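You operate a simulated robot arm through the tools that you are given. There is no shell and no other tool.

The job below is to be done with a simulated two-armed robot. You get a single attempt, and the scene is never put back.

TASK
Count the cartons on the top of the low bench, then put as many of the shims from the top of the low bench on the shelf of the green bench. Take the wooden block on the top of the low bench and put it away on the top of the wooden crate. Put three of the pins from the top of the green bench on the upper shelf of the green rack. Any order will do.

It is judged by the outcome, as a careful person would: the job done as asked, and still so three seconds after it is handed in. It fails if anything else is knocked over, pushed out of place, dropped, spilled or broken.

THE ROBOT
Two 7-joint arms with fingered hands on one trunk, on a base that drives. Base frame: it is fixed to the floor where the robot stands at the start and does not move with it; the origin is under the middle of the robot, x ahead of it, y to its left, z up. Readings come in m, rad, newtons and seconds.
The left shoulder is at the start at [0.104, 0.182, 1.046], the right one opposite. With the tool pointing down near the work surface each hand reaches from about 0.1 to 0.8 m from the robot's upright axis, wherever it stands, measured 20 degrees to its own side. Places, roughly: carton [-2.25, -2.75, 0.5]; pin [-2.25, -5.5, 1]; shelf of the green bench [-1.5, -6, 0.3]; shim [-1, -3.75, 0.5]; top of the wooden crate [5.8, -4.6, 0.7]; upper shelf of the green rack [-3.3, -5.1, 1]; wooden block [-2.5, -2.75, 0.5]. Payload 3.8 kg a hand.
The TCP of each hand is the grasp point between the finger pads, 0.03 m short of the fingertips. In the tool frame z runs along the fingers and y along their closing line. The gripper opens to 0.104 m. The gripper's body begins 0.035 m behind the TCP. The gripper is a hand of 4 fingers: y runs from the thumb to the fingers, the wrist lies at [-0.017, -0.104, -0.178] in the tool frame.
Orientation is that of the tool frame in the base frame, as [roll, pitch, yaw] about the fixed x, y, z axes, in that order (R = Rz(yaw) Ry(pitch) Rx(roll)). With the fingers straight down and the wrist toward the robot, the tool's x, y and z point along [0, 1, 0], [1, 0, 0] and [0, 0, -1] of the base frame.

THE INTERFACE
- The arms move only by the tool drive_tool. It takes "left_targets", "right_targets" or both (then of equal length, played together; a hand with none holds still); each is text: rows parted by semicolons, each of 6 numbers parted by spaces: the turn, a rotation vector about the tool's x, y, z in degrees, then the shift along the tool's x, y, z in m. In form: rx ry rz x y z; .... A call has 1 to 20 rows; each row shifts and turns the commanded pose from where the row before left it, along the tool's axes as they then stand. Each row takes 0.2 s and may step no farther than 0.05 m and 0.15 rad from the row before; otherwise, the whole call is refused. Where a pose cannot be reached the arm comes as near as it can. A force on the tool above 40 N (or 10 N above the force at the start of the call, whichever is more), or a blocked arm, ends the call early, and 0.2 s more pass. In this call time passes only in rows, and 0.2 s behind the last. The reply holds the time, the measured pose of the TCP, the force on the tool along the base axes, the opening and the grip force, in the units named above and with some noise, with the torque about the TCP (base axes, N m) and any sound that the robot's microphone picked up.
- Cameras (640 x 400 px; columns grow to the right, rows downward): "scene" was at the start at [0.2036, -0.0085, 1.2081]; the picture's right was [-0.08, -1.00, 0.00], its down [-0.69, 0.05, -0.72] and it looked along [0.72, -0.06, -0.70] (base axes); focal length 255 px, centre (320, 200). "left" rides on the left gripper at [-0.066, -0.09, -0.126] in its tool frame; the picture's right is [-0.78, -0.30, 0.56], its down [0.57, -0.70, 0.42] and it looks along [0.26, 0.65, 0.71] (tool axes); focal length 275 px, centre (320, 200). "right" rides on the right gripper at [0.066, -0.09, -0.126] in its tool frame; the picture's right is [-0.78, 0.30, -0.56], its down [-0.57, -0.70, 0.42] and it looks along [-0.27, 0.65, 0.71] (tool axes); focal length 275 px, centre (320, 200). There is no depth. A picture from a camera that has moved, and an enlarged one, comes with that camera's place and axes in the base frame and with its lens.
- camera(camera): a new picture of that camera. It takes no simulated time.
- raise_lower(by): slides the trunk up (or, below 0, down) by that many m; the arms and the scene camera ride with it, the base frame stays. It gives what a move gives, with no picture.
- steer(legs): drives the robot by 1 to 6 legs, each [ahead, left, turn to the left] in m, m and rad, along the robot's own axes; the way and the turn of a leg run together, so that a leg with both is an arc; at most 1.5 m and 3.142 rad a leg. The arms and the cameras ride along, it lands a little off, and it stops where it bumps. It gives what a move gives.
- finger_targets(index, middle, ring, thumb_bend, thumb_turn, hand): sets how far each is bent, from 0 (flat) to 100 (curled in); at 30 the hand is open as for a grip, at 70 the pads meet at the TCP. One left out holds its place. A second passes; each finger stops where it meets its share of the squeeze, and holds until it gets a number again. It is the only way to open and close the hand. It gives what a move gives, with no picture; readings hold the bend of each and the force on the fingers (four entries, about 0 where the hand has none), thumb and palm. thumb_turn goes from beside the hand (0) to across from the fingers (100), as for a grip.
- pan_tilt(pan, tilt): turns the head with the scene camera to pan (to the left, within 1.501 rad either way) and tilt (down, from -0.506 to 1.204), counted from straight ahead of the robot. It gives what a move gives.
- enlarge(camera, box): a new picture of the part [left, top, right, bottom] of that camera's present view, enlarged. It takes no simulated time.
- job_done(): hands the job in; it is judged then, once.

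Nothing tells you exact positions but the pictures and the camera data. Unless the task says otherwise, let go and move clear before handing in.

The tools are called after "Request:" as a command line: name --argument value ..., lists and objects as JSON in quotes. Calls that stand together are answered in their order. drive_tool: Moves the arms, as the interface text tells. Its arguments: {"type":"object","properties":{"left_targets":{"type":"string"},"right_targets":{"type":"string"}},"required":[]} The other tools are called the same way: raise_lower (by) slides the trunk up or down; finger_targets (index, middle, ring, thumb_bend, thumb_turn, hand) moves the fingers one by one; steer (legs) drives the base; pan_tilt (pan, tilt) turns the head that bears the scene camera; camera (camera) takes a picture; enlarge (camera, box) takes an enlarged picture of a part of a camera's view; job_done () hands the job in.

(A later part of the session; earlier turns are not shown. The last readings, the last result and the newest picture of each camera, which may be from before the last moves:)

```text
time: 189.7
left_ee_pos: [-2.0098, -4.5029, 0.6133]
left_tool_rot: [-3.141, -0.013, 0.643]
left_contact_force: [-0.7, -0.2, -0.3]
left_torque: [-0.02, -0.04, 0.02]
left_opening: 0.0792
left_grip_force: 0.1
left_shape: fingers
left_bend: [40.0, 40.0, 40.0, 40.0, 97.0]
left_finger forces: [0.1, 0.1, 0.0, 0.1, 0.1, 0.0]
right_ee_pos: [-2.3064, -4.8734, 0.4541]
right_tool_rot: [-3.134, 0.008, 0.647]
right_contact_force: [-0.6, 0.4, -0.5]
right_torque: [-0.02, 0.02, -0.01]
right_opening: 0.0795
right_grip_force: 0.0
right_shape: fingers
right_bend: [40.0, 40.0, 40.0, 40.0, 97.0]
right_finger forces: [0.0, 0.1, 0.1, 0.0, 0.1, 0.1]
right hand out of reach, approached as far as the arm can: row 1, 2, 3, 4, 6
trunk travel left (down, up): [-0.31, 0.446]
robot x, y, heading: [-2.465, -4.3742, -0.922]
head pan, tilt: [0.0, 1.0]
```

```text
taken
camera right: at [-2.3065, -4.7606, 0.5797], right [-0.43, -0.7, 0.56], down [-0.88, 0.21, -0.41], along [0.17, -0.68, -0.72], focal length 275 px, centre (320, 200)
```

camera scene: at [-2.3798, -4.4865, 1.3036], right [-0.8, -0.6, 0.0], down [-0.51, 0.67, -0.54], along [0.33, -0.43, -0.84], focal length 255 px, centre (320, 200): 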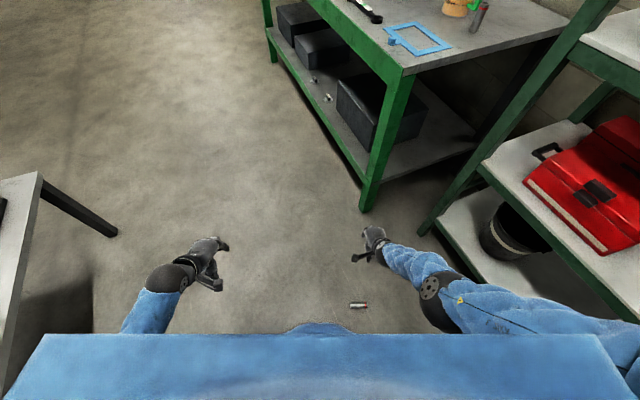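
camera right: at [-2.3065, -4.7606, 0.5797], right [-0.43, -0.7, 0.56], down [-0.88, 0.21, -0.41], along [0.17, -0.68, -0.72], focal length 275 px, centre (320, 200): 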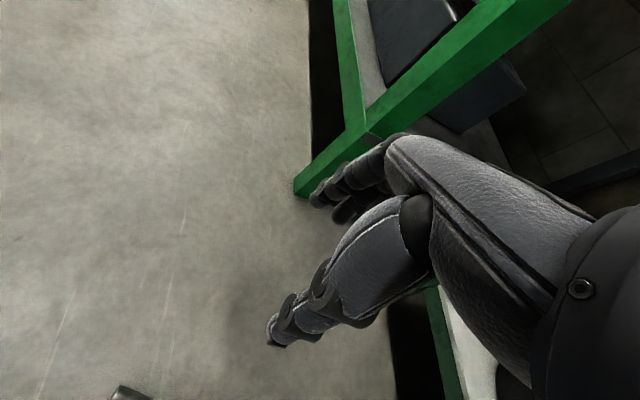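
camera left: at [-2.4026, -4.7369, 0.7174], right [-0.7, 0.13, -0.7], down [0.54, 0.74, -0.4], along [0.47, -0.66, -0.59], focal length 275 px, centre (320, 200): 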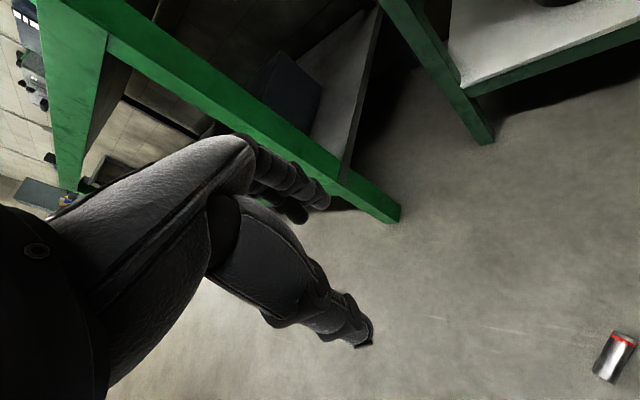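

The right arm now sweeps freely. I continue back and down until the hand is above pin 1.

Request:
drive_tool --right_targets "0 0 0 0 -0.03 0.02; 0 0 0 -0.003 -0.03 0.02; 0 0 0 -0.003 -0.03 0.015; 0 0 0 0 -0.028 0.01"

Request:
camera --camera "scene"

```text
time: 190.7
left_ee_pos: [-2.0088, -4.5024, 0.6131]
left_tool_rot: [3.14, -0.014, 0.643]
left_contact_force: [0.4, 0.3, 0.3]
left_torque: [-0.01, -0.01, 0.02]
left_opening: 0.0793
left_grip_force: 0.1
left_shape: fingers
left_bend: [40.0, 40.0, 40.0, 40.0, 97.0]
left_finger forces: [0.0, 0.1, 0.0, 0.1, 0.1, 0.0]
right_ee_pos: [-2.3112, -4.7931, 0.4239]
right_tool_rot: [-3.108, 0.025, 0.634]
right_contact_force: [0.1, 0.2, 0.1]
right_torque: [0.03, 0.03, -0.01]
right_opening: 0.0795
right_grip_force: 0.0
right_shape: fingers
right_bend: [40.0, 40.0, 40.0, 40.0, 97.0]
right_finger forces: [0.0, 0.0, 0.0, 0.0, 0.0, 0.1]
right hand out of reach, approached as far as the arm can: row 1, 2, 3, 4
trunk travel left (down, up): [-0.31, 0.446]
robot x, y, heading: [-2.4703, -4.3744, -0.919]
head pan, tilt: [0.0, 1.0]
```

```text
taken
camera scene: at [-2.3803, -4.4866, 1.3036], right [-0.8, -0.6, 0.0], down [-0.51, 0.67, -0.54], along [0.33, -0.43, -0.84], focal length 255 px, centre (320, 200)
```

scene: 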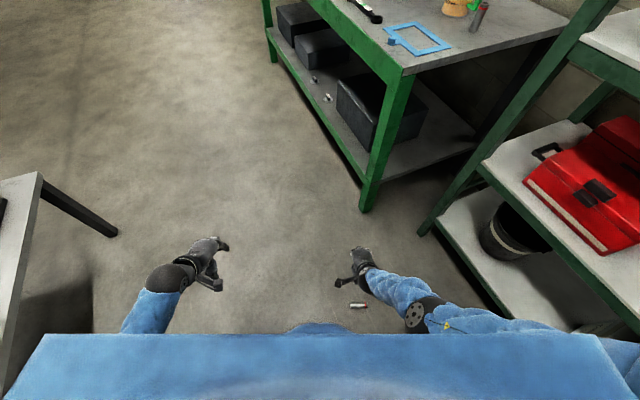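

Request:
raise_lower --by -0.2

Request:
camera --camera "scene"

Request:
camera --camera "right"

```text
time: 192.8
left_ee_pos: [-2.0099, -4.5015, 0.4126]
left_tool_rot: [3.141, -0.011, 0.643]
left_contact_force: [-0.2, 0.1, 0.3]
left_torque: [0.01, 0.0, 0.04]
left_opening: 0.0792
left_grip_force: 0.1
left_shape: fingers
left_bend: [40.0, 40.0, 40.0, 40.0, 97.0]
left_finger forces: [0.0, 0.1, 0.0, 0.1, 0.1, 0.1]
right_ee_pos: [-2.3639, -4.7248, 0.1598]
right_tool_rot: [-2.894, 0.025, 0.639]
right_contact_force: [-0.4, -0.4, 0.5]
right_torque: [0.01, -0.02, 0.0]
right_opening: 0.0795
right_grip_force: 0.1
right_shape: fingers
right_bend: [40.0, 40.0, 40.0, 40.0, 97.0]
right_finger forces: [0.1, 0.0, 0.1, 0.0, 0.0, 0.0]
trunk travel left (down, up): [-0.11, 0.646]
robot x, y, heading: [-2.4683, -4.372, -0.921]
head pan, tilt: [0.0, 1.0]
```

```text
taken
camera scene: at [-2.3199, -4.5665, 1.0963], right [-0.8, -0.6, 0.0], down [-0.51, 0.67, -0.54], along [0.33, -0.43, -0.84], focal length 255 px, centre (320, 200)
```

scene: 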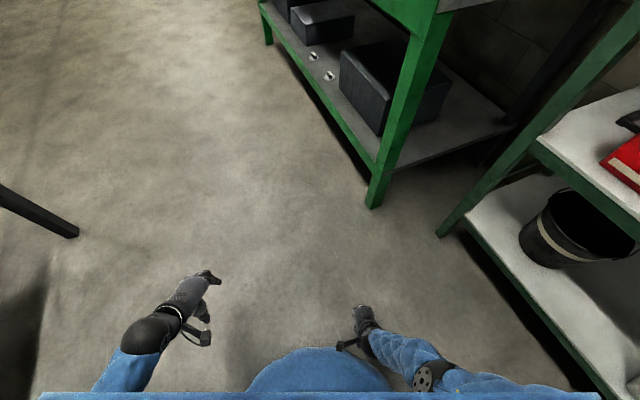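

```text
taken
camera right: at [-2.3424, -4.6352, 0.3025], right [-0.36, -0.8, 0.49], down [-0.93, 0.28, -0.23], along [0.04, -0.54, -0.84], focal length 275 px, centre (320, 200)
```

right: 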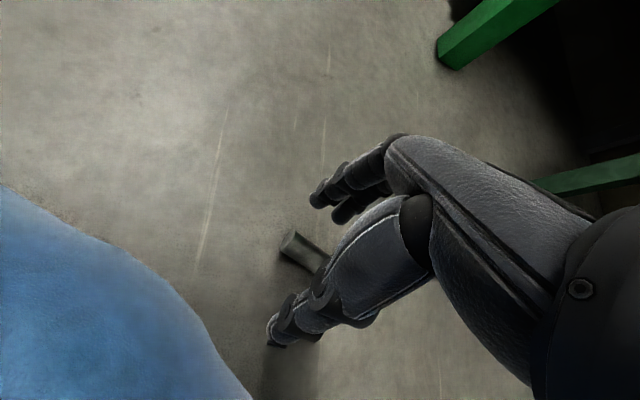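

The right hand is now just above pin 1, slightly tilted. I shift it over the pin's centre, then lower the trunk the rest of the way.

Request:
drive_tool --right_targets "0 0 0 -0.025 0.015 -0.005; 0 0 0 -0.025 0.015 -0.005"

Request:
camera --camera "right"

```text
time: 193.4
left_ee_pos: [-2.0095, -4.5018, 0.4126]
left_tool_rot: [3.141, -0.011, 0.644]
left_contact_force: [0.2, -0.3, -0.3]
left_torque: [-0.02, -0.01, 0.01]
left_opening: 0.0794
left_grip_force: 0.0
left_shape: fingers
left_bend: [40.0, 40.0, 40.0, 40.0, 97.0]
left_finger forces: [0.0, 0.0, 0.0, 0.0, 0.0, 0.0]
right_ee_pos: [-2.3835, -4.7797, 0.1623]
right_tool_rot: [-2.888, 0.032, 0.637]
right_contact_force: [0.2, 0.3, -0.3]
right_torque: [0.01, 0.0, -0.02]
right_opening: 0.0797
right_grip_force: 0.0
right_shape: fingers
right_bend: [40.0, 40.0, 40.0, 40.0, 97.0]
right_finger forces: [0.0, 0.1, 0.0, 0.1, 0.0, 0.0]
right hand out of reach, approached as far as the arm can: row 2
trunk travel left (down, up): [-0.11, 0.646]
robot x, y, heading: [-2.4687, -4.377, -0.925]
head pan, tilt: [0.0, 1.0]
```

```text
taken
camera right: at [-2.3611, -4.692, 0.3038], right [-0.36, -0.8, 0.49], down [-0.93, 0.28, -0.22], along [0.03, -0.53, -0.84], focal length 275 px, centre (320, 200)
```

right: 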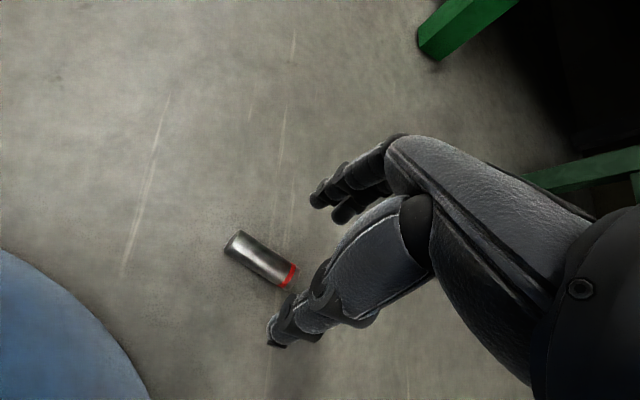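

Pin 1's centre is directly under the TCP (within 1 cm) and lies crosswise. I lower the trunk further.

Request:
raise_lower --by -0.08

Request:
camera --camera "right"

```text
time: 194.4
left_ee_pos: [-2.0116, -4.5015, 0.3409]
left_tool_rot: [-3.133, -0.011, 0.644]
left_contact_force: [0.5, 0.6, -0.6]
left_torque: [-0.01, -0.01, 0.0]
left_opening: 0.0792
left_grip_force: 0.0
left_shape: fingers
left_bend: [40.0, 40.0, 40.0, 40.0, 97.0]
left_finger forces: [0.0, 0.0, 0.0, 0.0, 0.0, 0.0]
right_ee_pos: [-2.4025, -4.7512, 0.073]
right_tool_rot: [-2.812, 0.035, 0.637]
right_contact_force: [-0.9, 1.4, 19.6]
right_torque: [-0.38, -0.48, 0.0]
right_opening: 0.0736
right_grip_force: 10.0
right_shape: fingers
right_bend: [45.0, 42.0, 40.0, 40.0, 97.0]
right_finger forces: [14.3, 5.9, 0.0, 0.0, 0.1, 0.0]
trunk travel left (down, up): [-0.039, 0.717]
robot x, y, heading: [-2.4666, -4.3741, -0.92]
head pan, tilt: [0.0, 1.0]
stopped: the force on the tool passed its limit at 87 N (the readings are from after the stop); the commanded pose is now the measured one
```

```text
taken
camera right: at [-2.3726, -4.6715, 0.2187], right [-0.34, -0.82, 0.46], down [-0.94, 0.3, -0.15], along [-0.01, -0.48, -0.88], focal length 275 px, centre (320, 200)
```

right: 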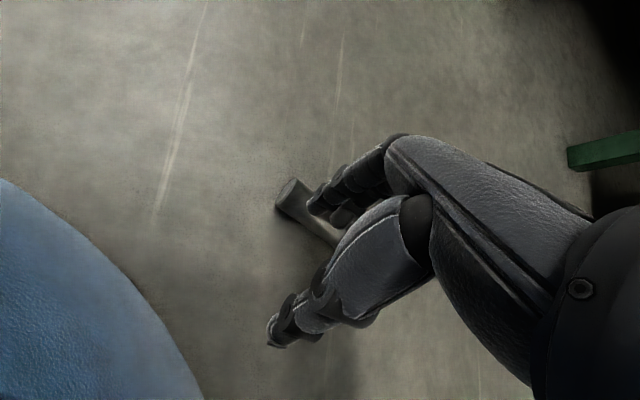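

The fingertips pressed on the pin because the hand drifted back as it tilted. I raise slightly, move the hand forward over the pin, and try again gently.

Request:
raise_lower --by 0.03

Request:
drive_tool --right_targets "0 0 0 -0.004 0.016 -0.006; 0 0 0 -0.004 0.016 -0.006"

Request:
camera --camera "right"

```text
time: 195.1
left_ee_pos: [-2.0108, -4.5013, 0.3698]
left_tool_rot: [-3.13, -0.014, 0.644]
left_contact_force: [0.4, -0.3, 0.3]
left_torque: [0.04, -0.01, 0.0]
left_opening: 0.0795
left_grip_force: 0.0
left_shape: fingers
left_bend: [40.0, 40.0, 40.0, 40.0, 97.0]
left_finger forces: [0.0, 0.0, 0.1, 0.0, 0.0, 0.0]
right_ee_pos: [-2.4027, -4.7517, 0.1044]
right_tool_rot: [-2.811, 0.035, 0.637]
right_contact_force: [-0.3, -0.4, 0.1]
right_torque: [0.0, -0.03, -0.01]
right_opening: 0.0797
right_grip_force: 0.1
right_shape: fingers
right_bend: [40.0, 40.0, 40.0, 40.0, 97.0]
right_finger forces: [0.0, 0.1, 0.0, 0.0, 0.0, 0.0]
trunk travel left (down, up): [-0.069, 0.687]
robot x, y, heading: [-2.4665, -4.3752, -0.926]
head pan, tilt: [0.0, 1.0]
```

```text
time: 195.7
left_ee_pos: [-2.0099, -4.5015, 0.3714]
left_tool_rot: [-3.132, -0.011, 0.643]
left_contact_force: [0.1, 0.7, -0.2]
left_torque: [0.02, -0.01, 0.02]
left_opening: 0.0794
left_grip_force: 0.1
left_shape: fingers
left_bend: [40.0, 40.0, 40.0, 40.0, 97.0]
left_finger forces: [0.0, 0.0, 0.1, 0.1, 0.0, 0.1]
right_ee_pos: [-2.3879, -4.7835, 0.1137]
right_tool_rot: [-2.812, 0.034, 0.639]
right_contact_force: [0.3, 0.1, 0.4]
right_torque: [0.01, -0.02, -0.05]
right_opening: 0.0792
right_grip_force: 0.0
right_shape: fingers
right_bend: [40.0, 40.0, 40.0, 40.0, 97.0]
right_finger forces: [0.1, 0.0, 0.0, 0.0, 0.0, 0.1]
right hand out of reach, approached as far as the arm can: row 1
trunk travel left (down, up): [-0.069, 0.687]
robot x, y, heading: [-2.47, -4.374, -0.919]
head pan, tilt: [0.0, 1.0]
```

```text
taken
camera right: at [-2.3563, -4.7044, 0.259], right [-0.34, -0.82, 0.46], down [-0.94, 0.3, -0.16], along [-0.01, -0.48, -0.88], focal length 275 px, centre (320, 200)
```

right: 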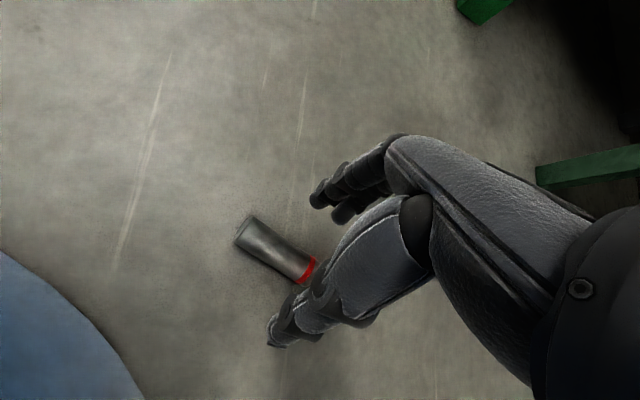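

The pin did not move and the TCP is right above its centre. I lower the trunk a little more and watch for drift.

Request:
raise_lower --by -0.03

```text
time: 196.5
left_ee_pos: [-2.0102, -4.5034, 0.341]
left_tool_rot: [-3.131, -0.011, 0.643]
left_contact_force: [-0.5, 0.2, 0.3]
left_torque: [0.01, 0.02, -0.01]
left_opening: 0.0793
left_grip_force: 0.1
left_shape: fingers
left_bend: [40.0, 40.0, 40.0, 40.0, 97.0]
left_finger forces: [0.1, 0.0, 0.0, 0.1, 0.0, 0.1]
right_ee_pos: [-2.3884, -4.7845, 0.0809]
right_tool_rot: [-2.812, 0.034, 0.635]
right_contact_force: [0.0, -0.3, -0.3]
right_torque: [0.01, -0.01, 0.01]
right_opening: 0.0792
right_grip_force: 0.0
right_shape: fingers
right_bend: [40.0, 40.0, 40.0, 40.0, 97.0]
right_finger forces: [0.0, 0.0, 0.0, 0.0, 0.0, 0.0]
trunk travel left (down, up): [-0.039, 0.717]
robot x, y, heading: [-2.4662, -4.3732, -0.922]
head pan, tilt: [0.0, 1.0]
```

It now tracks straight down. I lower the last few centimetres.

Request:
raise_lower --by -0.035

Request:
camera --camera "right"

```text
time: 197.1
left_ee_pos: [-2.0122, -4.4997, 0.3101]
left_tool_rot: [-3.124, -0.014, 0.644]
left_contact_force: [0.2, 0.2, 0.7]
left_torque: [0.01, 0.01, 0.02]
left_opening: 0.0792
left_grip_force: 0.0
left_shape: fingers
left_bend: [40.0, 40.0, 40.0, 40.0, 97.0]
left_finger forces: [0.0, 0.0, 0.0, 0.0, 0.1, 0.0]
right_ee_pos: [-2.3908, -4.78, 0.0463]
right_tool_rot: [-2.799, 0.039, 0.635]
right_contact_force: [-1.4, 1.2, 18.6]
right_torque: [-0.35, -0.41, 0.03]
right_opening: 0.0735
right_grip_force: 9.3
right_shape: fingers
right_bend: [45.0, 42.0, 40.0, 40.0, 97.0]
right_finger forces: [13.8, 4.6, 0.0, 0.0, 0.0, 0.1]
trunk travel left (down, up): [-0.01, 0.746]
robot x, y, heading: [-2.4698, -4.3787, -0.928]
head pan, tilt: [0.0, 1.0]
stopped: the force on the tool passed its limit at 64 N (the readings are from after the stop); the commanded pose is now the measured one
```

```text
taken
camera right: at [-2.3582, -4.7017, 0.1925], right [-0.34, -0.83, 0.45], down [-0.94, 0.3, -0.14], along [-0.02, -0.47, -0.88], focal length 275 px, centre (320, 200)
```

right: 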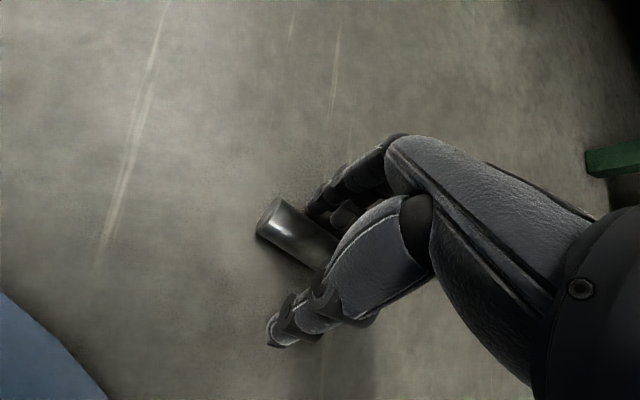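

The fingertips touch the floor beyond the pin because of the tilt. I lift 2 cm, reduce the hand tilt, narrow the fingers, then go down again.

Request:
raise_lower --by 0.03

Request:
drive_tool --right_targets "-4 0 0 0 0.002 0; -4 0 0 0 0 0; -4 0 0 0 0 0"

Request:
finger_targets --hand "right" --index 50 --middle 50 --ring 50 --thumb_bend 45

Request:
camera --camera "right"

```text
time: 197.9
left_ee_pos: [-2.011, -4.4994, 0.3389]
left_tool_rot: [-3.122, -0.012, 0.643]
left_contact_force: [0.3, -0.4, 0.3]
left_torque: [-0.03, 0.0, -0.02]
left_opening: 0.0793
left_grip_force: 0.1
left_shape: fingers
left_bend: [40.0, 40.0, 40.0, 40.0, 97.0]
left_finger forces: [0.0, 0.0, 0.0, 0.1, 0.0, 0.1]
right_ee_pos: [-2.3863, -4.7834, 0.0796]
right_tool_rot: [-2.811, 0.033, 0.636]
right_contact_force: [-0.5, 0.1, -0.9]
right_torque: [-0.02, 0.02, 0.03]
right_opening: 0.0794
right_grip_force: 0.2
right_shape: fingers
right_bend: [40.0, 40.0, 40.0, 40.0, 97.0]
right_finger forces: [0.0, 0.0, 0.1, 0.0, 0.0, 0.0]
trunk travel left (down, up): [-0.04, 0.716]
robot x, y, heading: [-2.4685, -4.3726, -0.918]
head pan, tilt: [0.0, 1.0]
```

```text
time: 198.7
left_ee_pos: [-2.0105, -4.4998, 0.3392]
left_tool_rot: [-3.124, -0.012, 0.644]
left_contact_force: [-0.7, -0.6, -0.2]
left_torque: [-0.01, -0.02, -0.01]
left_opening: 0.0795
left_grip_force: 0.1
left_shape: fingers
left_bend: [40.0, 40.0, 40.0, 40.0, 97.0]
left_finger forces: [0.1, 0.0, 0.1, 0.0, 0.1, 0.0]
right_ee_pos: [-2.3774, -4.7884, 0.0831]
right_tool_rot: [-2.875, 0.043, 0.631]
right_contact_force: [0.1, 0.6, -0.2]
right_torque: [0.0, 0.03, 0.0]
right_opening: 0.0796
right_grip_force: 0.1
right_shape: fingers
right_bend: [40.0, 40.0, 40.0, 40.0, 97.0]
right_finger forces: [0.1, 0.1, 0.1, 0.1, 0.1, 0.0]
right hand out of reach, approached as far as the arm can: row 1, 2, 3
trunk travel left (down, up): [-0.04, 0.716]
robot x, y, heading: [-2.4673, -4.3725, -0.921]
head pan, tilt: [0.0, 1.0]
```

```text
time: 199.7
left_ee_pos: [-2.0114, -4.4997, 0.3385]
left_tool_rot: [-3.123, -0.014, 0.644]
left_contact_force: [-0.1, 0.0, -0.8]
left_torque: [-0.01, 0.0, 0.0]
left_opening: 0.0792
left_grip_force: 0.0
left_shape: fingers
left_bend: [40.0, 40.0, 40.0, 40.0, 97.0]
left_finger forces: [0.0, 0.0, 0.0, 0.0, 0.0, 0.1]
right_ee_pos: [-2.3769, -4.7866, 0.0835]
right_tool_rot: [-2.873, 0.043, 0.632]
right_contact_force: [0.2, -0.6, -0.1]
right_torque: [-0.03, -0.03, 0.01]
right_opening: 0.0607
right_grip_force: 0.0
right_shape: fingers
right_bend: [50.0, 50.0, 50.0, 45.0, 97.0]
right_finger forces: [0.0, 0.0, 0.0, 0.0, 0.1, 0.1]
trunk travel left (down, up): [-0.04, 0.716]
robot x, y, heading: [-2.4652, -4.3749, -0.92]
head pan, tilt: [0.0, 1.0]
```

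```text
taken
camera right: at [-2.3505, -4.7004, 0.2264], right [-0.35, -0.8, 0.49], down [-0.94, 0.29, -0.2], along [0.01, -0.53, -0.85], focal length 275 px, centre (320, 200)
```

right: 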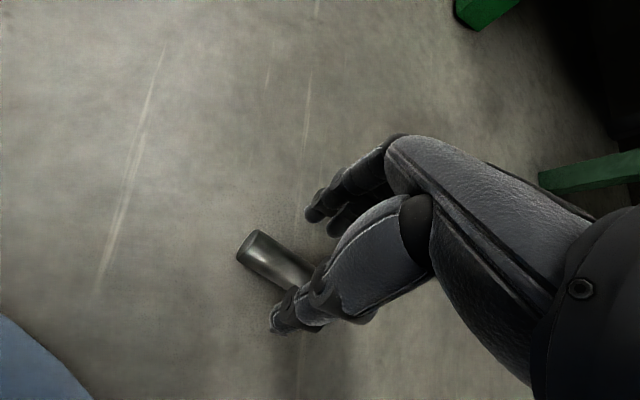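

Request:
drive_tool --right_targets "0 0 0 -0.009 -0.005 0"

Request:
raise_lower --by -0.04

Request:
camera --camera "right"

```text
time: 200.1
left_ee_pos: [-2.0111, -4.5007, 0.3412]
left_tool_rot: [-3.123, -0.012, 0.644]
left_contact_force: [0.0, 0.9, 0.1]
left_torque: [0.01, 0.0, 0.01]
left_opening: 0.0793
left_grip_force: 0.1
left_shape: fingers
left_bend: [40.0, 40.0, 40.0, 40.0, 97.0]
left_finger forces: [0.0, 0.1, 0.0, 0.1, 0.0, 0.0]
right_ee_pos: [-2.3858, -4.7891, 0.082]
right_tool_rot: [-2.864, 0.05, 0.63]
right_contact_force: [0.5, -0.5, 0.7]
right_torque: [-0.01, 0.01, 0.05]
right_opening: 0.0608
right_grip_force: 0.2
right_shape: fingers
right_bend: [50.0, 50.0, 50.0, 45.0, 97.0]
right_finger forces: [0.0, 0.0, 0.0, 0.0, 0.0, 0.0]
right hand out of reach, approached as far as the arm can: row 1
trunk travel left (down, up): [-0.04, 0.716]
robot x, y, heading: [-2.4662, -4.3745, -0.927]
head pan, tilt: [0.0, 1.0]
```

```text
time: 200.7
left_ee_pos: [-2.014, -4.4992, 0.3022]
left_tool_rot: [-3.117, -0.013, 0.643]
left_contact_force: [-0.2, -0.6, 0.3]
left_torque: [0.01, -0.04, 0.01]
left_opening: 0.0795
left_grip_force: 0.0
left_shape: fingers
left_bend: [40.0, 40.0, 40.0, 40.0, 97.0]
left_finger forces: [0.0, 0.0, 0.0, 0.0, 0.0, 0.0]
right_ee_pos: [-2.387, -4.7838, 0.0408]
right_tool_rot: [-2.842, 0.052, 0.628]
right_contact_force: [0.3, 0.8, 16.8]
right_torque: [-0.17, -0.32, 0.0]
right_opening: 0.0523
right_grip_force: 8.6
right_shape: fingers
right_bend: [56.0, 52.0, 50.0, 45.0, 97.0]
right_finger forces: [15.2, 2.4, 0.1, 0.0, 0.0, 0.1]
trunk travel left (down, up): [-0.005, 0.751]
robot x, y, heading: [-2.4675, -4.3727, -0.926]
head pan, tilt: [0.0, 1.0]
stopped: the force on the tool passed its limit at 59 N (the readings are from after the stop); the commanded pose is now the measured one
```

```text
taken
camera right: at [-2.3572, -4.6991, 0.1843], right [-0.35, -0.8, 0.49], down [-0.94, 0.3, -0.17], along [-0.01, -0.52, -0.86], focal length 275 px, centre (320, 200)
```

right: 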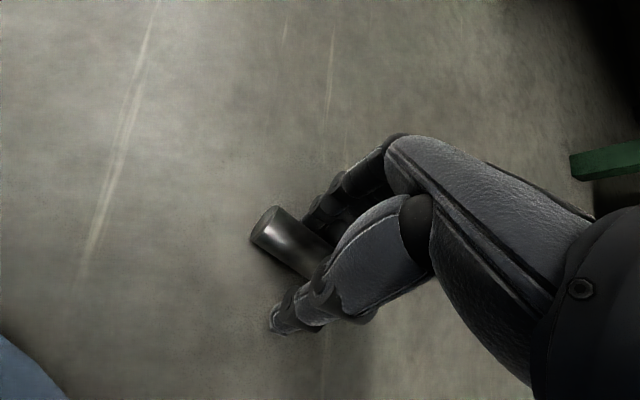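

The pin lies centred between fingers and thumb. I narrow the grip a bit more, settle a few millimetres lower, then close.

Request:
finger_targets --hand "right" --index 58 --middle 58 --ring 58 --thumb_bend 52

Request:
drive_tool --right_targets "0 0 0 0 0 0.004; 0 0 0 0 0 0.003"

Request:
finger_targets --hand "right" --index 80 --middle 80 --ring 80 --thumb_bend 80

Request:
camera --camera "right"

```text
time: 201.7
left_ee_pos: [-2.0132, -4.4995, 0.3023]
left_tool_rot: [-3.117, -0.012, 0.644]
left_contact_force: [0.9, 0.1, 0.4]
left_torque: [0.01, 0.01, 0.02]
left_opening: 0.079
left_grip_force: 0.1
left_shape: fingers
left_bend: [40.0, 40.0, 40.0, 40.0, 97.0]
left_finger forces: [0.0, 0.0, 0.0, 0.1, 0.0, 0.0]
right_ee_pos: [-2.3878, -4.7832, 0.0418]
right_tool_rot: [-2.843, 0.054, 0.627]
right_contact_force: [5.6, -3.8, 15.8]
right_torque: [-0.25, -0.49, 0.01]
right_opening: 0.0438
right_grip_force: 8.4
right_shape: fingers
right_bend: [56.0, 57.0, 57.0, 52.0, 97.0]
right_finger forces: [15.4, 0.4, 0.1, 0.0, 0.0, 0.1]
trunk travel left (down, up): [-0.005, 0.751]
robot x, y, heading: [-2.4667, -4.3767, -0.923]
head pan, tilt: [0.0, 1.0]
```

```text
time: 202.3
left_ee_pos: [-2.0121, -4.4982, 0.3026]
left_tool_rot: [-3.118, -0.012, 0.644]
left_contact_force: [-0.3, -0.8, -1.2]
left_torque: [-0.01, 0.02, 0.0]
left_opening: 0.0795
left_grip_force: 0.1
left_shape: fingers
left_bend: [40.0, 40.0, 40.0, 40.0, 97.0]
left_finger forces: [0.1, 0.1, 0.0, 0.1, 0.0, 0.1]
right_ee_pos: [-2.3876, -4.7827, 0.0407]
right_tool_rot: [-2.842, 0.053, 0.628]
right_contact_force: [6.1, -5.1, 18.0]
right_torque: [-0.32, -0.6, 0.01]
right_opening: 0.0437
right_grip_force: 9.0
right_shape: fingers
right_bend: [56.0, 57.0, 57.0, 52.0, 97.0]
right_finger forces: [18.0, 0.4, 0.1, 0.0, 0.1, 0.0]
right hand out of reach, approached as far as the arm can: row 1
trunk travel left (down, up): [-0.005, 0.751]
robot x, y, heading: [-2.4679, -4.3758, -0.922]
head pan, tilt: [0.0, 1.0]
```

```text
time: 203.3
left_ee_pos: [-2.013, -4.4991, 0.3034]
left_tool_rot: [-3.115, -0.013, 0.643]
left_contact_force: [0.7, 0.6, -0.8]
left_torque: [0.05, 0.0, -0.02]
left_opening: 0.0793
left_grip_force: 0.2
left_shape: fingers
left_bend: [40.0, 40.0, 40.0, 40.0, 97.0]
left_finger forces: [0.0, 0.0, 0.0, 0.0, 0.0, 0.0]
right_ee_pos: [-2.3896, -4.7821, 0.0415]
right_tool_rot: [-2.84, 0.053, 0.628]
right_contact_force: [0.0, 0.1, -2.5]
right_torque: [-0.04, -0.07, 0.04]
right_opening: 0.0226
right_grip_force: 11.3
right_shape: fingers
right_bend: [74.0, 80.0, 80.0, 61.0, 97.0]
right_finger forces: [11.9, 0.0, 0.0, 0.0, 10.7, 0.0]
trunk travel left (down, up): [-0.005, 0.751]
robot x, y, heading: [-2.4692, -4.3767, -0.921]
head pan, tilt: [0.0, 1.0]
```

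```text
taken
camera right: at [-2.3583, -4.6981, 0.1838], right [-0.34, -0.8, 0.48], down [-0.94, 0.3, -0.17], along [-0.01, -0.51, -0.86], focal length 275 px, centre (320, 200)
```

right: 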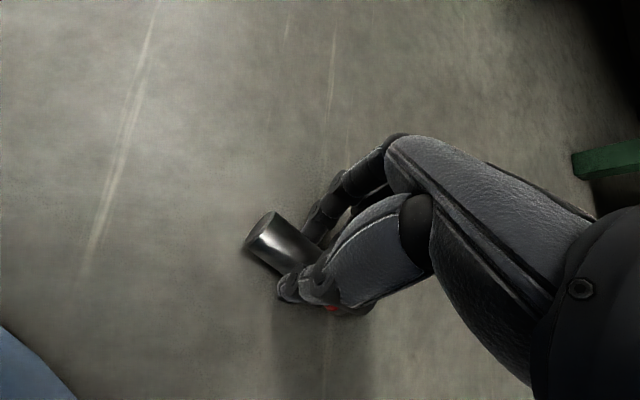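

The index and thumb hold the pin (about 11 N), and the load suggests it left the floor. I raise the trunk slowly and check.

Request:
raise_lower --by 0.05

Request:
camera --camera "right"

```text
time: 204.3
left_ee_pos: [-2.0122, -4.4989, 0.3524]
left_tool_rot: [-3.117, -0.011, 0.645]
left_contact_force: [-0.5, 1.0, -0.4]
left_torque: [-0.05, -0.01, -0.01]
left_opening: 0.0793
left_grip_force: 0.0
left_shape: fingers
left_bend: [40.0, 40.0, 40.0, 40.0, 97.0]
left_finger forces: [0.1, 0.1, 0.1, 0.0, 0.1, 0.0]
right_ee_pos: [-2.3661, -4.8093, 0.1059]
right_tool_rot: [-2.915, 0.052, 0.624]
right_contact_force: [-0.5, 0.2, -1.9]
right_torque: [-0.03, -0.02, 0.01]
right_opening: 0.0225
right_grip_force: 10.5
right_shape: fingers
right_bend: [74.0, 80.0, 80.0, 61.0, 97.0]
right_finger forces: [11.9, 0.0, 0.1, 0.0, 10.8, 0.0]
trunk travel left (down, up): [-0.055, 0.701]
robot x, y, heading: [-2.4696, -4.3733, -0.926]
head pan, tilt: [0.0, 1.0]
```

```text
taken
camera right: at [-2.3433, -4.7176, 0.2464], right [-0.37, -0.77, 0.52], down [-0.93, 0.29, -0.23], along [0.03, -0.56, -0.83], focal length 275 px, centre (320, 200)
```

right: 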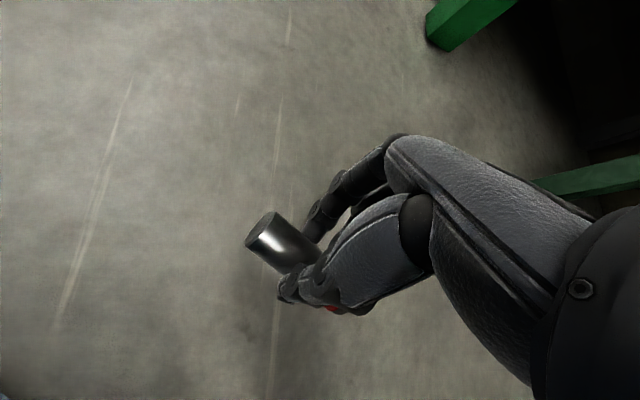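

Pin 1 is off the floor in the right hand. I raise the trunk with the arm hanging.

Request:
raise_lower --by 0.3

Request:
camera --camera "right"

Request:
camera --camera "scene"

```text
time: 207.3
left_ee_pos: [-2.0126, -4.4988, 0.6525]
left_tool_rot: [-3.115, -0.012, 0.643]
left_contact_force: [-0.1, -0.1, 0.0]
left_torque: [-0.01, 0.05, 0.02]
left_opening: 0.0795
left_grip_force: 0.0
left_shape: fingers
left_bend: [40.0, 40.0, 40.0, 40.0, 97.0]
left_finger forces: [0.0, 0.1, 0.1, 0.0, 0.0, 0.0]
right_ee_pos: [-2.2988, -4.9015, 0.5205]
right_tool_rot: [3.072, 0.04, 0.61]
right_contact_force: [0.4, 0.2, -2.4]
right_torque: [0.0, -0.01, 0.02]
right_opening: 0.0224
right_grip_force: 11.2
right_shape: fingers
right_bend: [74.0, 80.0, 80.0, 61.0, 97.0]
right_finger forces: [11.1, 0.1, 0.0, 0.1, 11.1, 0.1]
trunk travel left (down, up): [-0.355, 0.401]
robot x, y, heading: [-2.4663, -4.3748, -0.922]
head pan, tilt: [0.0, 1.0]
```

```text
taken
camera right: at [-2.2976, -4.7777, 0.6379], right [-0.47, -0.64, 0.61], down [-0.87, 0.21, -0.45], along [0.16, -0.74, -0.65], focal length 275 px, centre (320, 200)
```

right: 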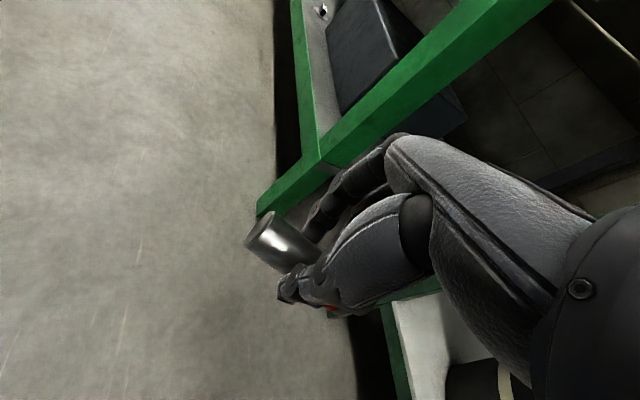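

```text
taken
camera scene: at [-2.3894, -4.4752, 1.3492], right [-0.8, -0.6, 0.0], down [-0.51, 0.67, -0.54], along [0.33, -0.43, -0.84], focal length 255 px, centre (320, 200)
```

scene: 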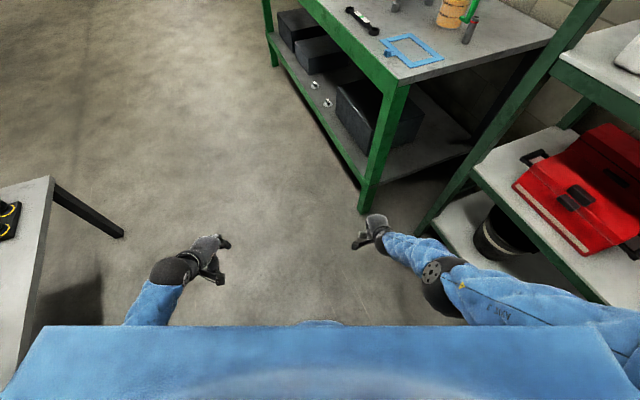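

Request:
drive_tool --right_targets "0 0 0 0 -0.02 0; 0 0 0 0 -0.03 0; 0 0 0 0 -0.01 -0.03; 0 0 0 0 0 -0.04; 0 0 0 0 0 -0.04; 0 0 0 0 0 -0.04"

Request:
camera --camera "scene"

```text
time: 208.7
left_ee_pos: [-2.0122, -4.4991, 0.6526]
left_tool_rot: [-3.116, -0.012, 0.643]
left_contact_force: [0.1, 0.0, 0.7]
left_torque: [0.03, -0.01, 0.0]
left_opening: 0.0792
left_grip_force: 0.0
left_shape: fingers
left_bend: [40.0, 40.0, 40.0, 40.0, 97.0]
left_finger forces: [0.0, 0.0, 0.0, 0.0, 0.0, 0.0]
right_ee_pos: [-2.2734, -4.8922, 0.5325]
right_tool_rot: [3.07, 0.042, 0.61]
right_contact_force: [0.3, 0.2, -2.6]
right_torque: [-0.02, 0.0, -0.06]
right_opening: 0.0224
right_grip_force: 11.2
right_shape: fingers
right_bend: [74.0, 80.0, 80.0, 61.0, 97.0]
right_finger forces: [11.2, 0.0, 0.0, 0.0, 11.1, 0.0]
right hand out of reach, approached as far as the arm can: row 1, 2, 3, 4, 5, 6
trunk travel left (down, up): [-0.355, 0.401]
robot x, y, heading: [-2.4677, -4.3754, -0.926]
head pan, tilt: [0.0, 1.0]
```

```text
taken
camera scene: at [-2.3896, -4.475, 1.3493], right [-0.8, -0.6, 0.0], down [-0.51, 0.67, -0.54], along [0.33, -0.43, -0.84], focal length 255 px, centre (320, 200)
```

scene: 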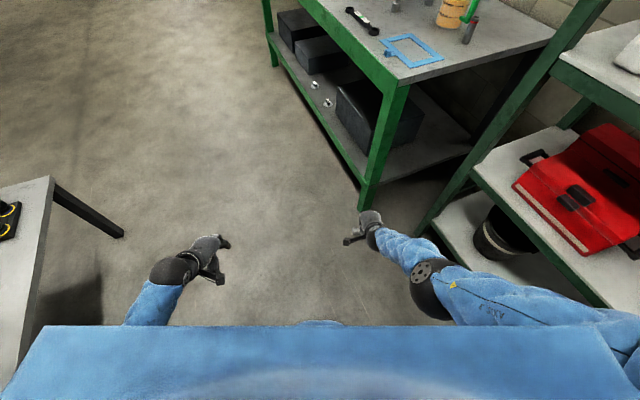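

Request:
drive_tool --right_targets "0 0 0 0.04 0 0; 0 0 0 0.04 0 0; 0 0 0 0.04 0 0; 0 0 0 0.03 -0.02 0; 0 0 0 0.02 -0.03 0; 0 0 0 0 -0.04 0; 0 0 0 0 -0.03 -0.02"

Request:
camera --camera "scene"

```text
time: 210.3
left_ee_pos: [-2.0128, -4.4993, 0.6531]
left_tool_rot: [-3.114, -0.012, 0.643]
left_contact_force: [-0.2, 0.4, -0.3]
left_torque: [0.0, 0.03, 0.0]
left_opening: 0.0794
left_grip_force: 0.1
left_shape: fingers
left_bend: [40.0, 40.0, 40.0, 40.0, 97.0]
left_finger forces: [0.0, 0.1, 0.0, 0.0, 0.0, 0.0]
right_ee_pos: [-2.225, -4.6943, 0.5667]
right_tool_rot: [3.07, 0.042, 0.607]
right_contact_force: [0.1, 0.1, -1.9]
right_torque: [0.02, -0.01, -0.02]
right_opening: 0.0217
right_grip_force: 11.0
right_shape: fingers
right_bend: [74.0, 80.0, 80.0, 62.0, 97.0]
right_finger forces: [11.5, 0.0, 0.0, 0.0, 11.2, 0.0]
right hand out of reach, approached as far as the arm can: row 1, 2, 3
trunk travel left (down, up): [-0.355, 0.401]
robot x, y, heading: [-2.4647, -4.3757, -0.919]
head pan, tilt: [0.0, 1.0]
```

```text
taken
camera scene: at [-2.3894, -4.475, 1.3493], right [-0.8, -0.6, 0.0], down [-0.51, 0.67, -0.54], along [0.33, -0.43, -0.84], focal length 255 px, centre (320, 200)
```

scene: 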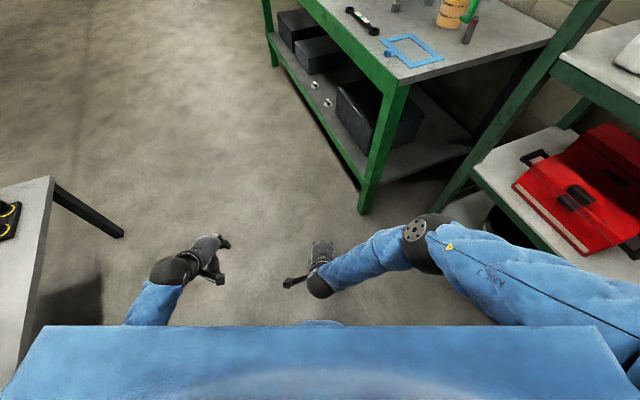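

The right elbow is bent again and pin 1 is still held. I raise the trunk and the hand to shelf height.

Request:
raise_lower --by 0.25

Request:
drive_tool --right_targets "0 0 0 -0.02 0.02 -0.03; 0 0 0 -0.02 0.02 -0.03; 0 0 0 -0.02 0.02 -0.03; 0 0 0 -0.02 0.02 -0.03; 0 0 0 -0.02 0.02 -0.03; 0 0 0 0 0 -0.04; 0 0 0 0 0 -0.04; 0 0 0 0 0 -0.04"

Request:
camera --camera "scene"

Request:
camera --camera "right"

```text
time: 212.8
left_ee_pos: [-2.0125, -4.4989, 0.9026]
left_tool_rot: [-3.115, -0.012, 0.645]
left_contact_force: [0.0, 0.8, 0.0]
left_torque: [-0.02, -0.01, -0.01]
left_opening: 0.079
left_grip_force: 0.1
left_shape: fingers
left_bend: [40.0, 40.0, 40.0, 40.0, 97.0]
left_finger forces: [0.0, 0.1, 0.0, 0.1, 0.0, 0.1]
right_ee_pos: [-2.2246, -4.6949, 0.8172]
right_tool_rot: [3.073, 0.043, 0.61]
right_contact_force: [0.3, 0.3, -3.0]
right_torque: [-0.01, -0.02, 0.01]
right_opening: 0.0219
right_grip_force: 10.7
right_shape: fingers
right_bend: [74.0, 80.0, 80.0, 62.0, 97.0]
right_finger forces: [11.4, 0.0, 0.0, 0.0, 11.1, 0.1]
trunk travel left (down, up): [-0.605, 0.151]
robot x, y, heading: [-2.4669, -4.3762, -0.919]
head pan, tilt: [0.0, 1.0]
```

```text
time: 214.6
left_ee_pos: [-2.0118, -4.4986, 0.9026]
left_tool_rot: [-3.116, -0.011, 0.642]
left_contact_force: [-0.9, 0.0, 0.2]
left_torque: [-0.01, -0.04, -0.01]
left_opening: 0.0793
left_grip_force: 0.2
left_shape: fingers
left_bend: [40.0, 40.0, 40.0, 40.0, 97.0]
left_finger forces: [0.1, 0.1, 0.1, 0.1, 0.0, 0.0]
right_ee_pos: [-2.2513, -4.8115, 1.0978]
right_tool_rot: [3.071, 0.044, 0.609]
right_contact_force: [-0.2, 0.7, -2.4]
right_torque: [0.0, 0.0, 0.02]
right_opening: 0.0216
right_grip_force: 10.3
right_shape: fingers
right_bend: [74.0, 80.0, 80.0, 62.0, 97.0]
right_finger forces: [10.5, 0.1, 0.1, 0.0, 10.3, 0.0]
trunk travel left (down, up): [-0.605, 0.151]
robot x, y, heading: [-2.4709, -4.3707, -0.922]
head pan, tilt: [0.0, 1.0]
```

```text
taken
camera scene: at [-2.4142, -4.4424, 1.6007], right [-0.8, -0.6, 0.0], down [-0.51, 0.67, -0.54], along [0.33, -0.43, -0.84], focal length 255 px, centre (320, 200)
```

scene: 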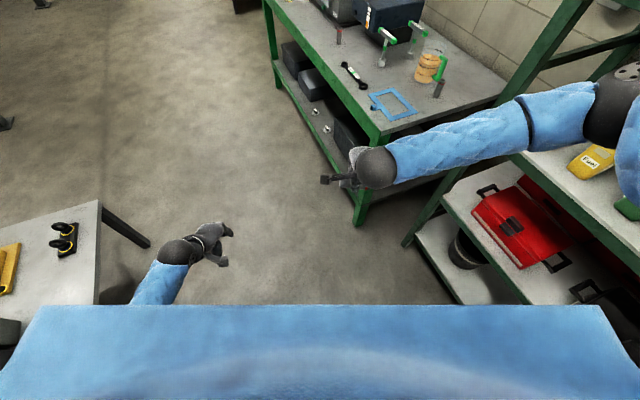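

```text
taken
camera right: at [-2.2503, -4.6881, 1.2131], right [-0.47, -0.64, 0.61], down [-0.87, 0.21, -0.45], along [0.16, -0.74, -0.65], focal length 275 px, centre (320, 200)
```

right: 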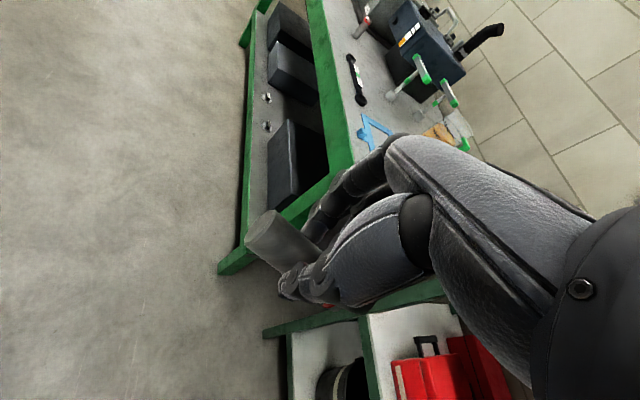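

I now rotate the right hand in free space so the fingers point forward with the pin's plain end down (for standing it up on the shelf).

Request:
drive_tool --right_targets "-4.9 -4.9 -4.9 0 0 0; -4.9 -4.9 -4.9 0 0 0; -4.9 -4.9 -4.9 0 0 0; -4.9 -4.9 -4.9 0 0 0; -4.9 -4.9 -4.9 0 0 0; -4.9 -4.9 -4.9 0 0 0; -4.9 -4.9 -4.9 0 0 0"

Request:
camera --camera "scene"

Request:
camera --camera "right"

```text
time: 216.2
left_ee_pos: [-2.0129, -4.498, 0.9025]
left_tool_rot: [-3.116, -0.012, 0.644]
left_contact_force: [0.0, -0.2, 0.2]
left_torque: [-0.01, -0.02, -0.02]
left_opening: 0.0793
left_grip_force: 0.0
left_shape: fingers
left_bend: [40.0, 40.0, 40.0, 40.0, 97.0]
left_finger forces: [0.0, 0.0, 0.0, 0.0, 0.1, 0.0]
right_ee_pos: [-2.2082, -4.7704, 1.1387]
right_tool_rot: [2.628, 0.794, 1.025]
right_contact_force: [0.3, 0.2, -2.1]
right_torque: [0.05, 0.01, 0.0]
right_opening: 0.0214
right_grip_force: 11.1
right_shape: fingers
right_bend: [75.0, 80.0, 80.0, 62.0, 97.0]
right_finger forces: [10.5, 0.1, 0.0, 0.0, 11.0, 0.1]
right hand out of reach, approached as far as the arm can: row 5, 6, 7
trunk travel left (down, up): [-0.605, 0.151]
robot x, y, heading: [-2.4655, -4.3734, -0.92]
head pan, tilt: [0.0, 1.0]
```

```text
taken
camera scene: at [-2.4132, -4.4415, 1.6007], right [-0.8, -0.6, 0.0], down [-0.51, 0.67, -0.54], along [0.33, -0.43, -0.84], focal length 255 px, centre (320, 200)
```

scene: 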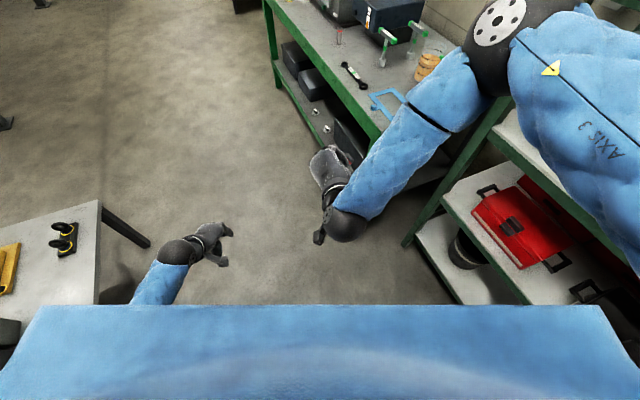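

```text
taken
camera right: at [-2.28, -4.6171, 1.1379], right [-0.06, -0.07, 1.0], down [-0.82, -0.57, -0.09], along [0.57, -0.82, -0.02], focal length 275 px, centre (320, 200)
```

right: 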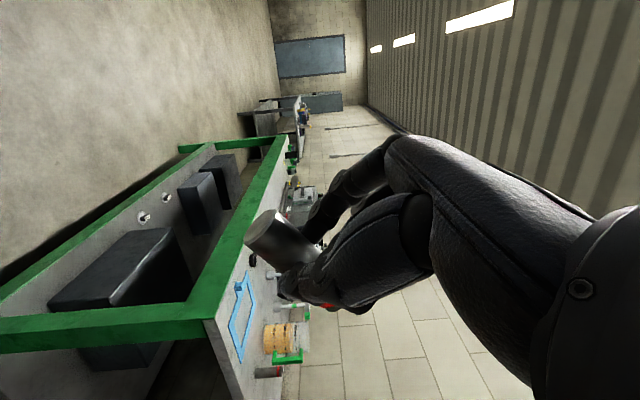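

The forward-pointing posture is awkward for this arm. Instead I bring the hand to fingers-down with its closing line sideways, so the pin can be laid on the shelf pointing inward (it cannot roll off the front that way).

Request:
drive_tool --right_targets "-0.2 6 -5.7 0 0 0; -0.2 6 -5.7 0 0 0; -0.2 6 -5.7 0 0 0; -0.2 6 -5.7 0 0 0; -0.2 6 -5.7 0 0 0"

Request:
camera --camera "scene"

```text
time: 217.4
left_ee_pos: [-2.0119, -4.4976, 0.9024]
left_tool_rot: [-3.119, -0.011, 0.643]
left_contact_force: [0.2, 0.2, -0.6]
left_torque: [0.02, -0.02, -0.01]
left_opening: 0.0794
left_grip_force: 0.0
left_shape: fingers
left_bend: [40.0, 40.0, 40.0, 40.0, 97.0]
left_finger forces: [0.1, 0.0, 0.1, 0.0, 0.0, 0.1]
right_ee_pos: [-2.1898, -4.7414, 1.1576]
right_tool_rot: [3.075, 0.447, 1.762]
right_contact_force: [0.2, 0.7, -3.0]
right_torque: [0.02, 0.0, -0.01]
right_opening: 0.0213
right_grip_force: 10.5
right_shape: fingers
right_bend: [75.0, 80.0, 80.0, 62.0, 97.0]
right_finger forces: [10.6, 0.0, 0.0, 0.0, 10.4, 0.0]
right hand out of reach, approached as far as the arm can: row 1, 2, 3
trunk travel left (down, up): [-0.605, 0.151]
robot x, y, heading: [-2.4677, -4.3777, -0.918]
head pan, tilt: [0.0, 1.0]
```

```text
taken
camera scene: at [-2.4133, -4.4414, 1.6007], right [-0.8, -0.6, 0.0], down [-0.51, 0.67, -0.54], along [0.33, -0.43, -0.84], focal length 255 px, centre (320, 200)
```

scene: 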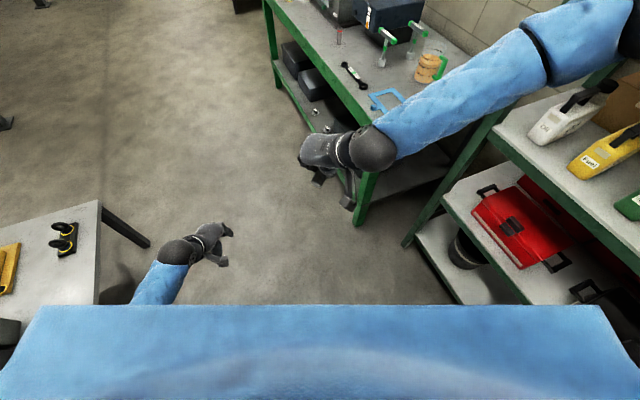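

Request:
drive_tool --right_targets "-0.2 6 -5.7 0 0 0; -0.2 6 -5.7 0 0 0; -0.2 6 -5.7 0 0 0; -0.2 6 -5.7 0 0 0"

Request:
camera --camera "scene"

Request:
camera --camera "right"

```text
time: 218.4
left_ee_pos: [-2.0127, -4.4983, 0.9026]
left_tool_rot: [-3.116, -0.012, 0.644]
left_contact_force: [0.8, -0.9, -0.3]
left_torque: [0.0, -0.01, 0.01]
left_opening: 0.0793
left_grip_force: 0.0
left_shape: fingers
left_bend: [40.0, 40.0, 40.0, 40.0, 97.0]
left_finger forces: [0.0, 0.1, 0.0, 0.0, 0.0, 0.0]
right_ee_pos: [-2.1812, -4.7218, 1.164]
right_tool_rot: [-3.138, 0.034, 2.174]
right_contact_force: [0.5, -0.1, -2.5]
right_torque: [0.02, -0.02, 0.0]
right_opening: 0.021
right_grip_force: 10.4
right_shape: fingers
right_bend: [75.0, 80.0, 80.0, 62.0, 97.0]
right_finger forces: [10.6, 0.0, 0.0, 0.0, 10.4, 0.1]
right hand out of reach, approached as far as the arm can: row 3, 4
trunk travel left (down, up): [-0.605, 0.151]
robot x, y, heading: [-2.4687, -4.3744, -0.921]
head pan, tilt: [0.0, 1.0]
```

```text
taken
camera scene: at [-2.4138, -4.4433, 1.6007], right [-0.8, -0.6, 0.0], down [-0.51, 0.67, -0.54], along [0.33, -0.43, -0.84], focal length 255 px, centre (320, 200)
```

scene: 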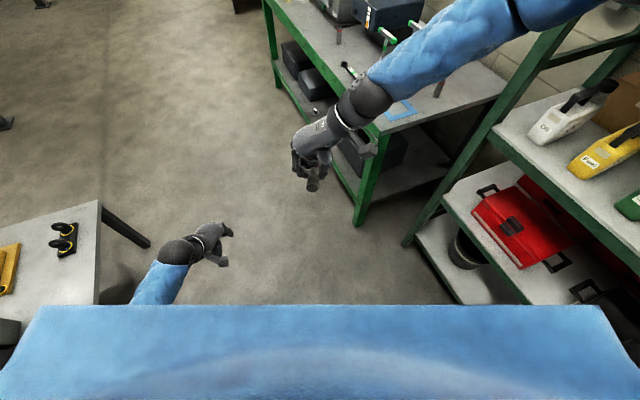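

```text
taken
camera right: at [-2.2957, -4.7126, 1.2891], right [0.67, -0.45, 0.58], down [-0.24, -0.88, -0.4], along [0.7, 0.13, -0.7], focal length 275 px, centre (320, 200)
```

right: 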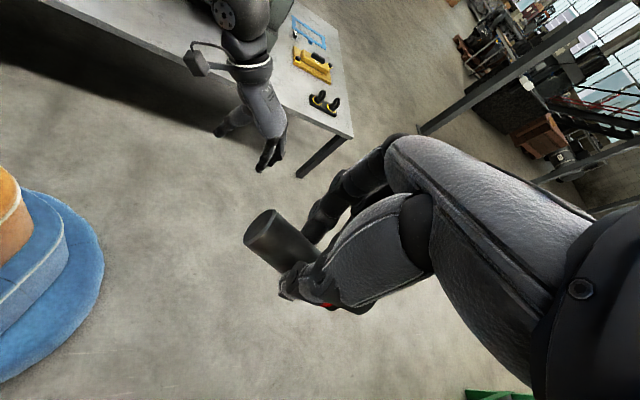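

The elbow is now in front, which won't suit the rack. I rotate the hand back the other way (clockwise, past straight) to coax the right elbow down and inward, in free space.

Request:
drive_tool --right_targets "0 0 8 0 0 0; 0 0 8 0 0 0; 0 0 8 0 0 0; 0 0 8 0 0 0; 0 0 8 0 0 0; 0 0 8 0 0 0; 0 0 8 0 0 0; 0 0 8 0 0 0; 0 0 8 0 0 0; 0 0 8 0 0 0; 0 0 8 0 0 0"

Request:
camera --camera "scene"

```text
time: 220.8
left_ee_pos: [-2.0118, -4.4984, 0.9032]
left_tool_rot: [-3.116, -0.012, 0.644]
left_contact_force: [0.5, 0.0, -0.3]
left_torque: [0.01, -0.01, 0.0]
left_opening: 0.0793
left_grip_force: 0.0
left_shape: fingers
left_bend: [40.0, 40.0, 40.0, 40.0, 97.0]
left_finger forces: [0.1, 0.0, 0.0, 0.0, 0.1, 0.1]
right_ee_pos: [-2.1816, -4.7197, 1.1651]
right_tool_rot: [3.111, 0.024, 0.639]
right_contact_force: [-0.1, 0.3, -2.0]
right_torque: [0.01, -0.02, -0.01]
right_opening: 0.0207
right_grip_force: 9.8
right_shape: fingers
right_bend: [75.0, 80.0, 80.0, 62.0, 97.0]
right_finger forces: [10.3, 0.0, 0.1, 0.1, 10.1, 0.0]
trunk travel left (down, up): [-0.605, 0.151]
robot x, y, heading: [-2.4658, -4.3748, -0.923]
head pan, tilt: [0.0, 1.0]
```

```text
taken
camera scene: at [-2.4136, -4.4425, 1.6007], right [-0.8, -0.6, 0.0], down [-0.51, 0.67, -0.54], along [0.33, -0.43, -0.84], focal length 255 px, centre (320, 200)
```

scene: 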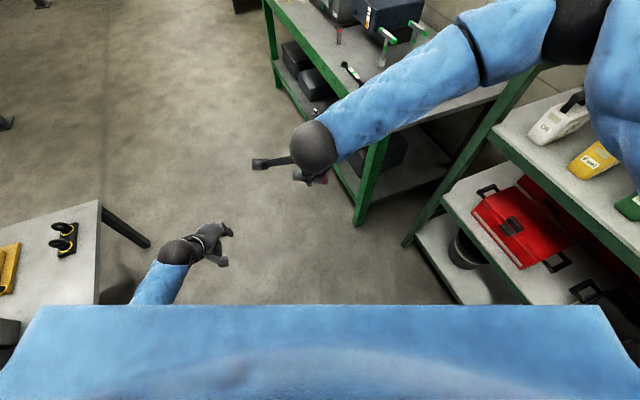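

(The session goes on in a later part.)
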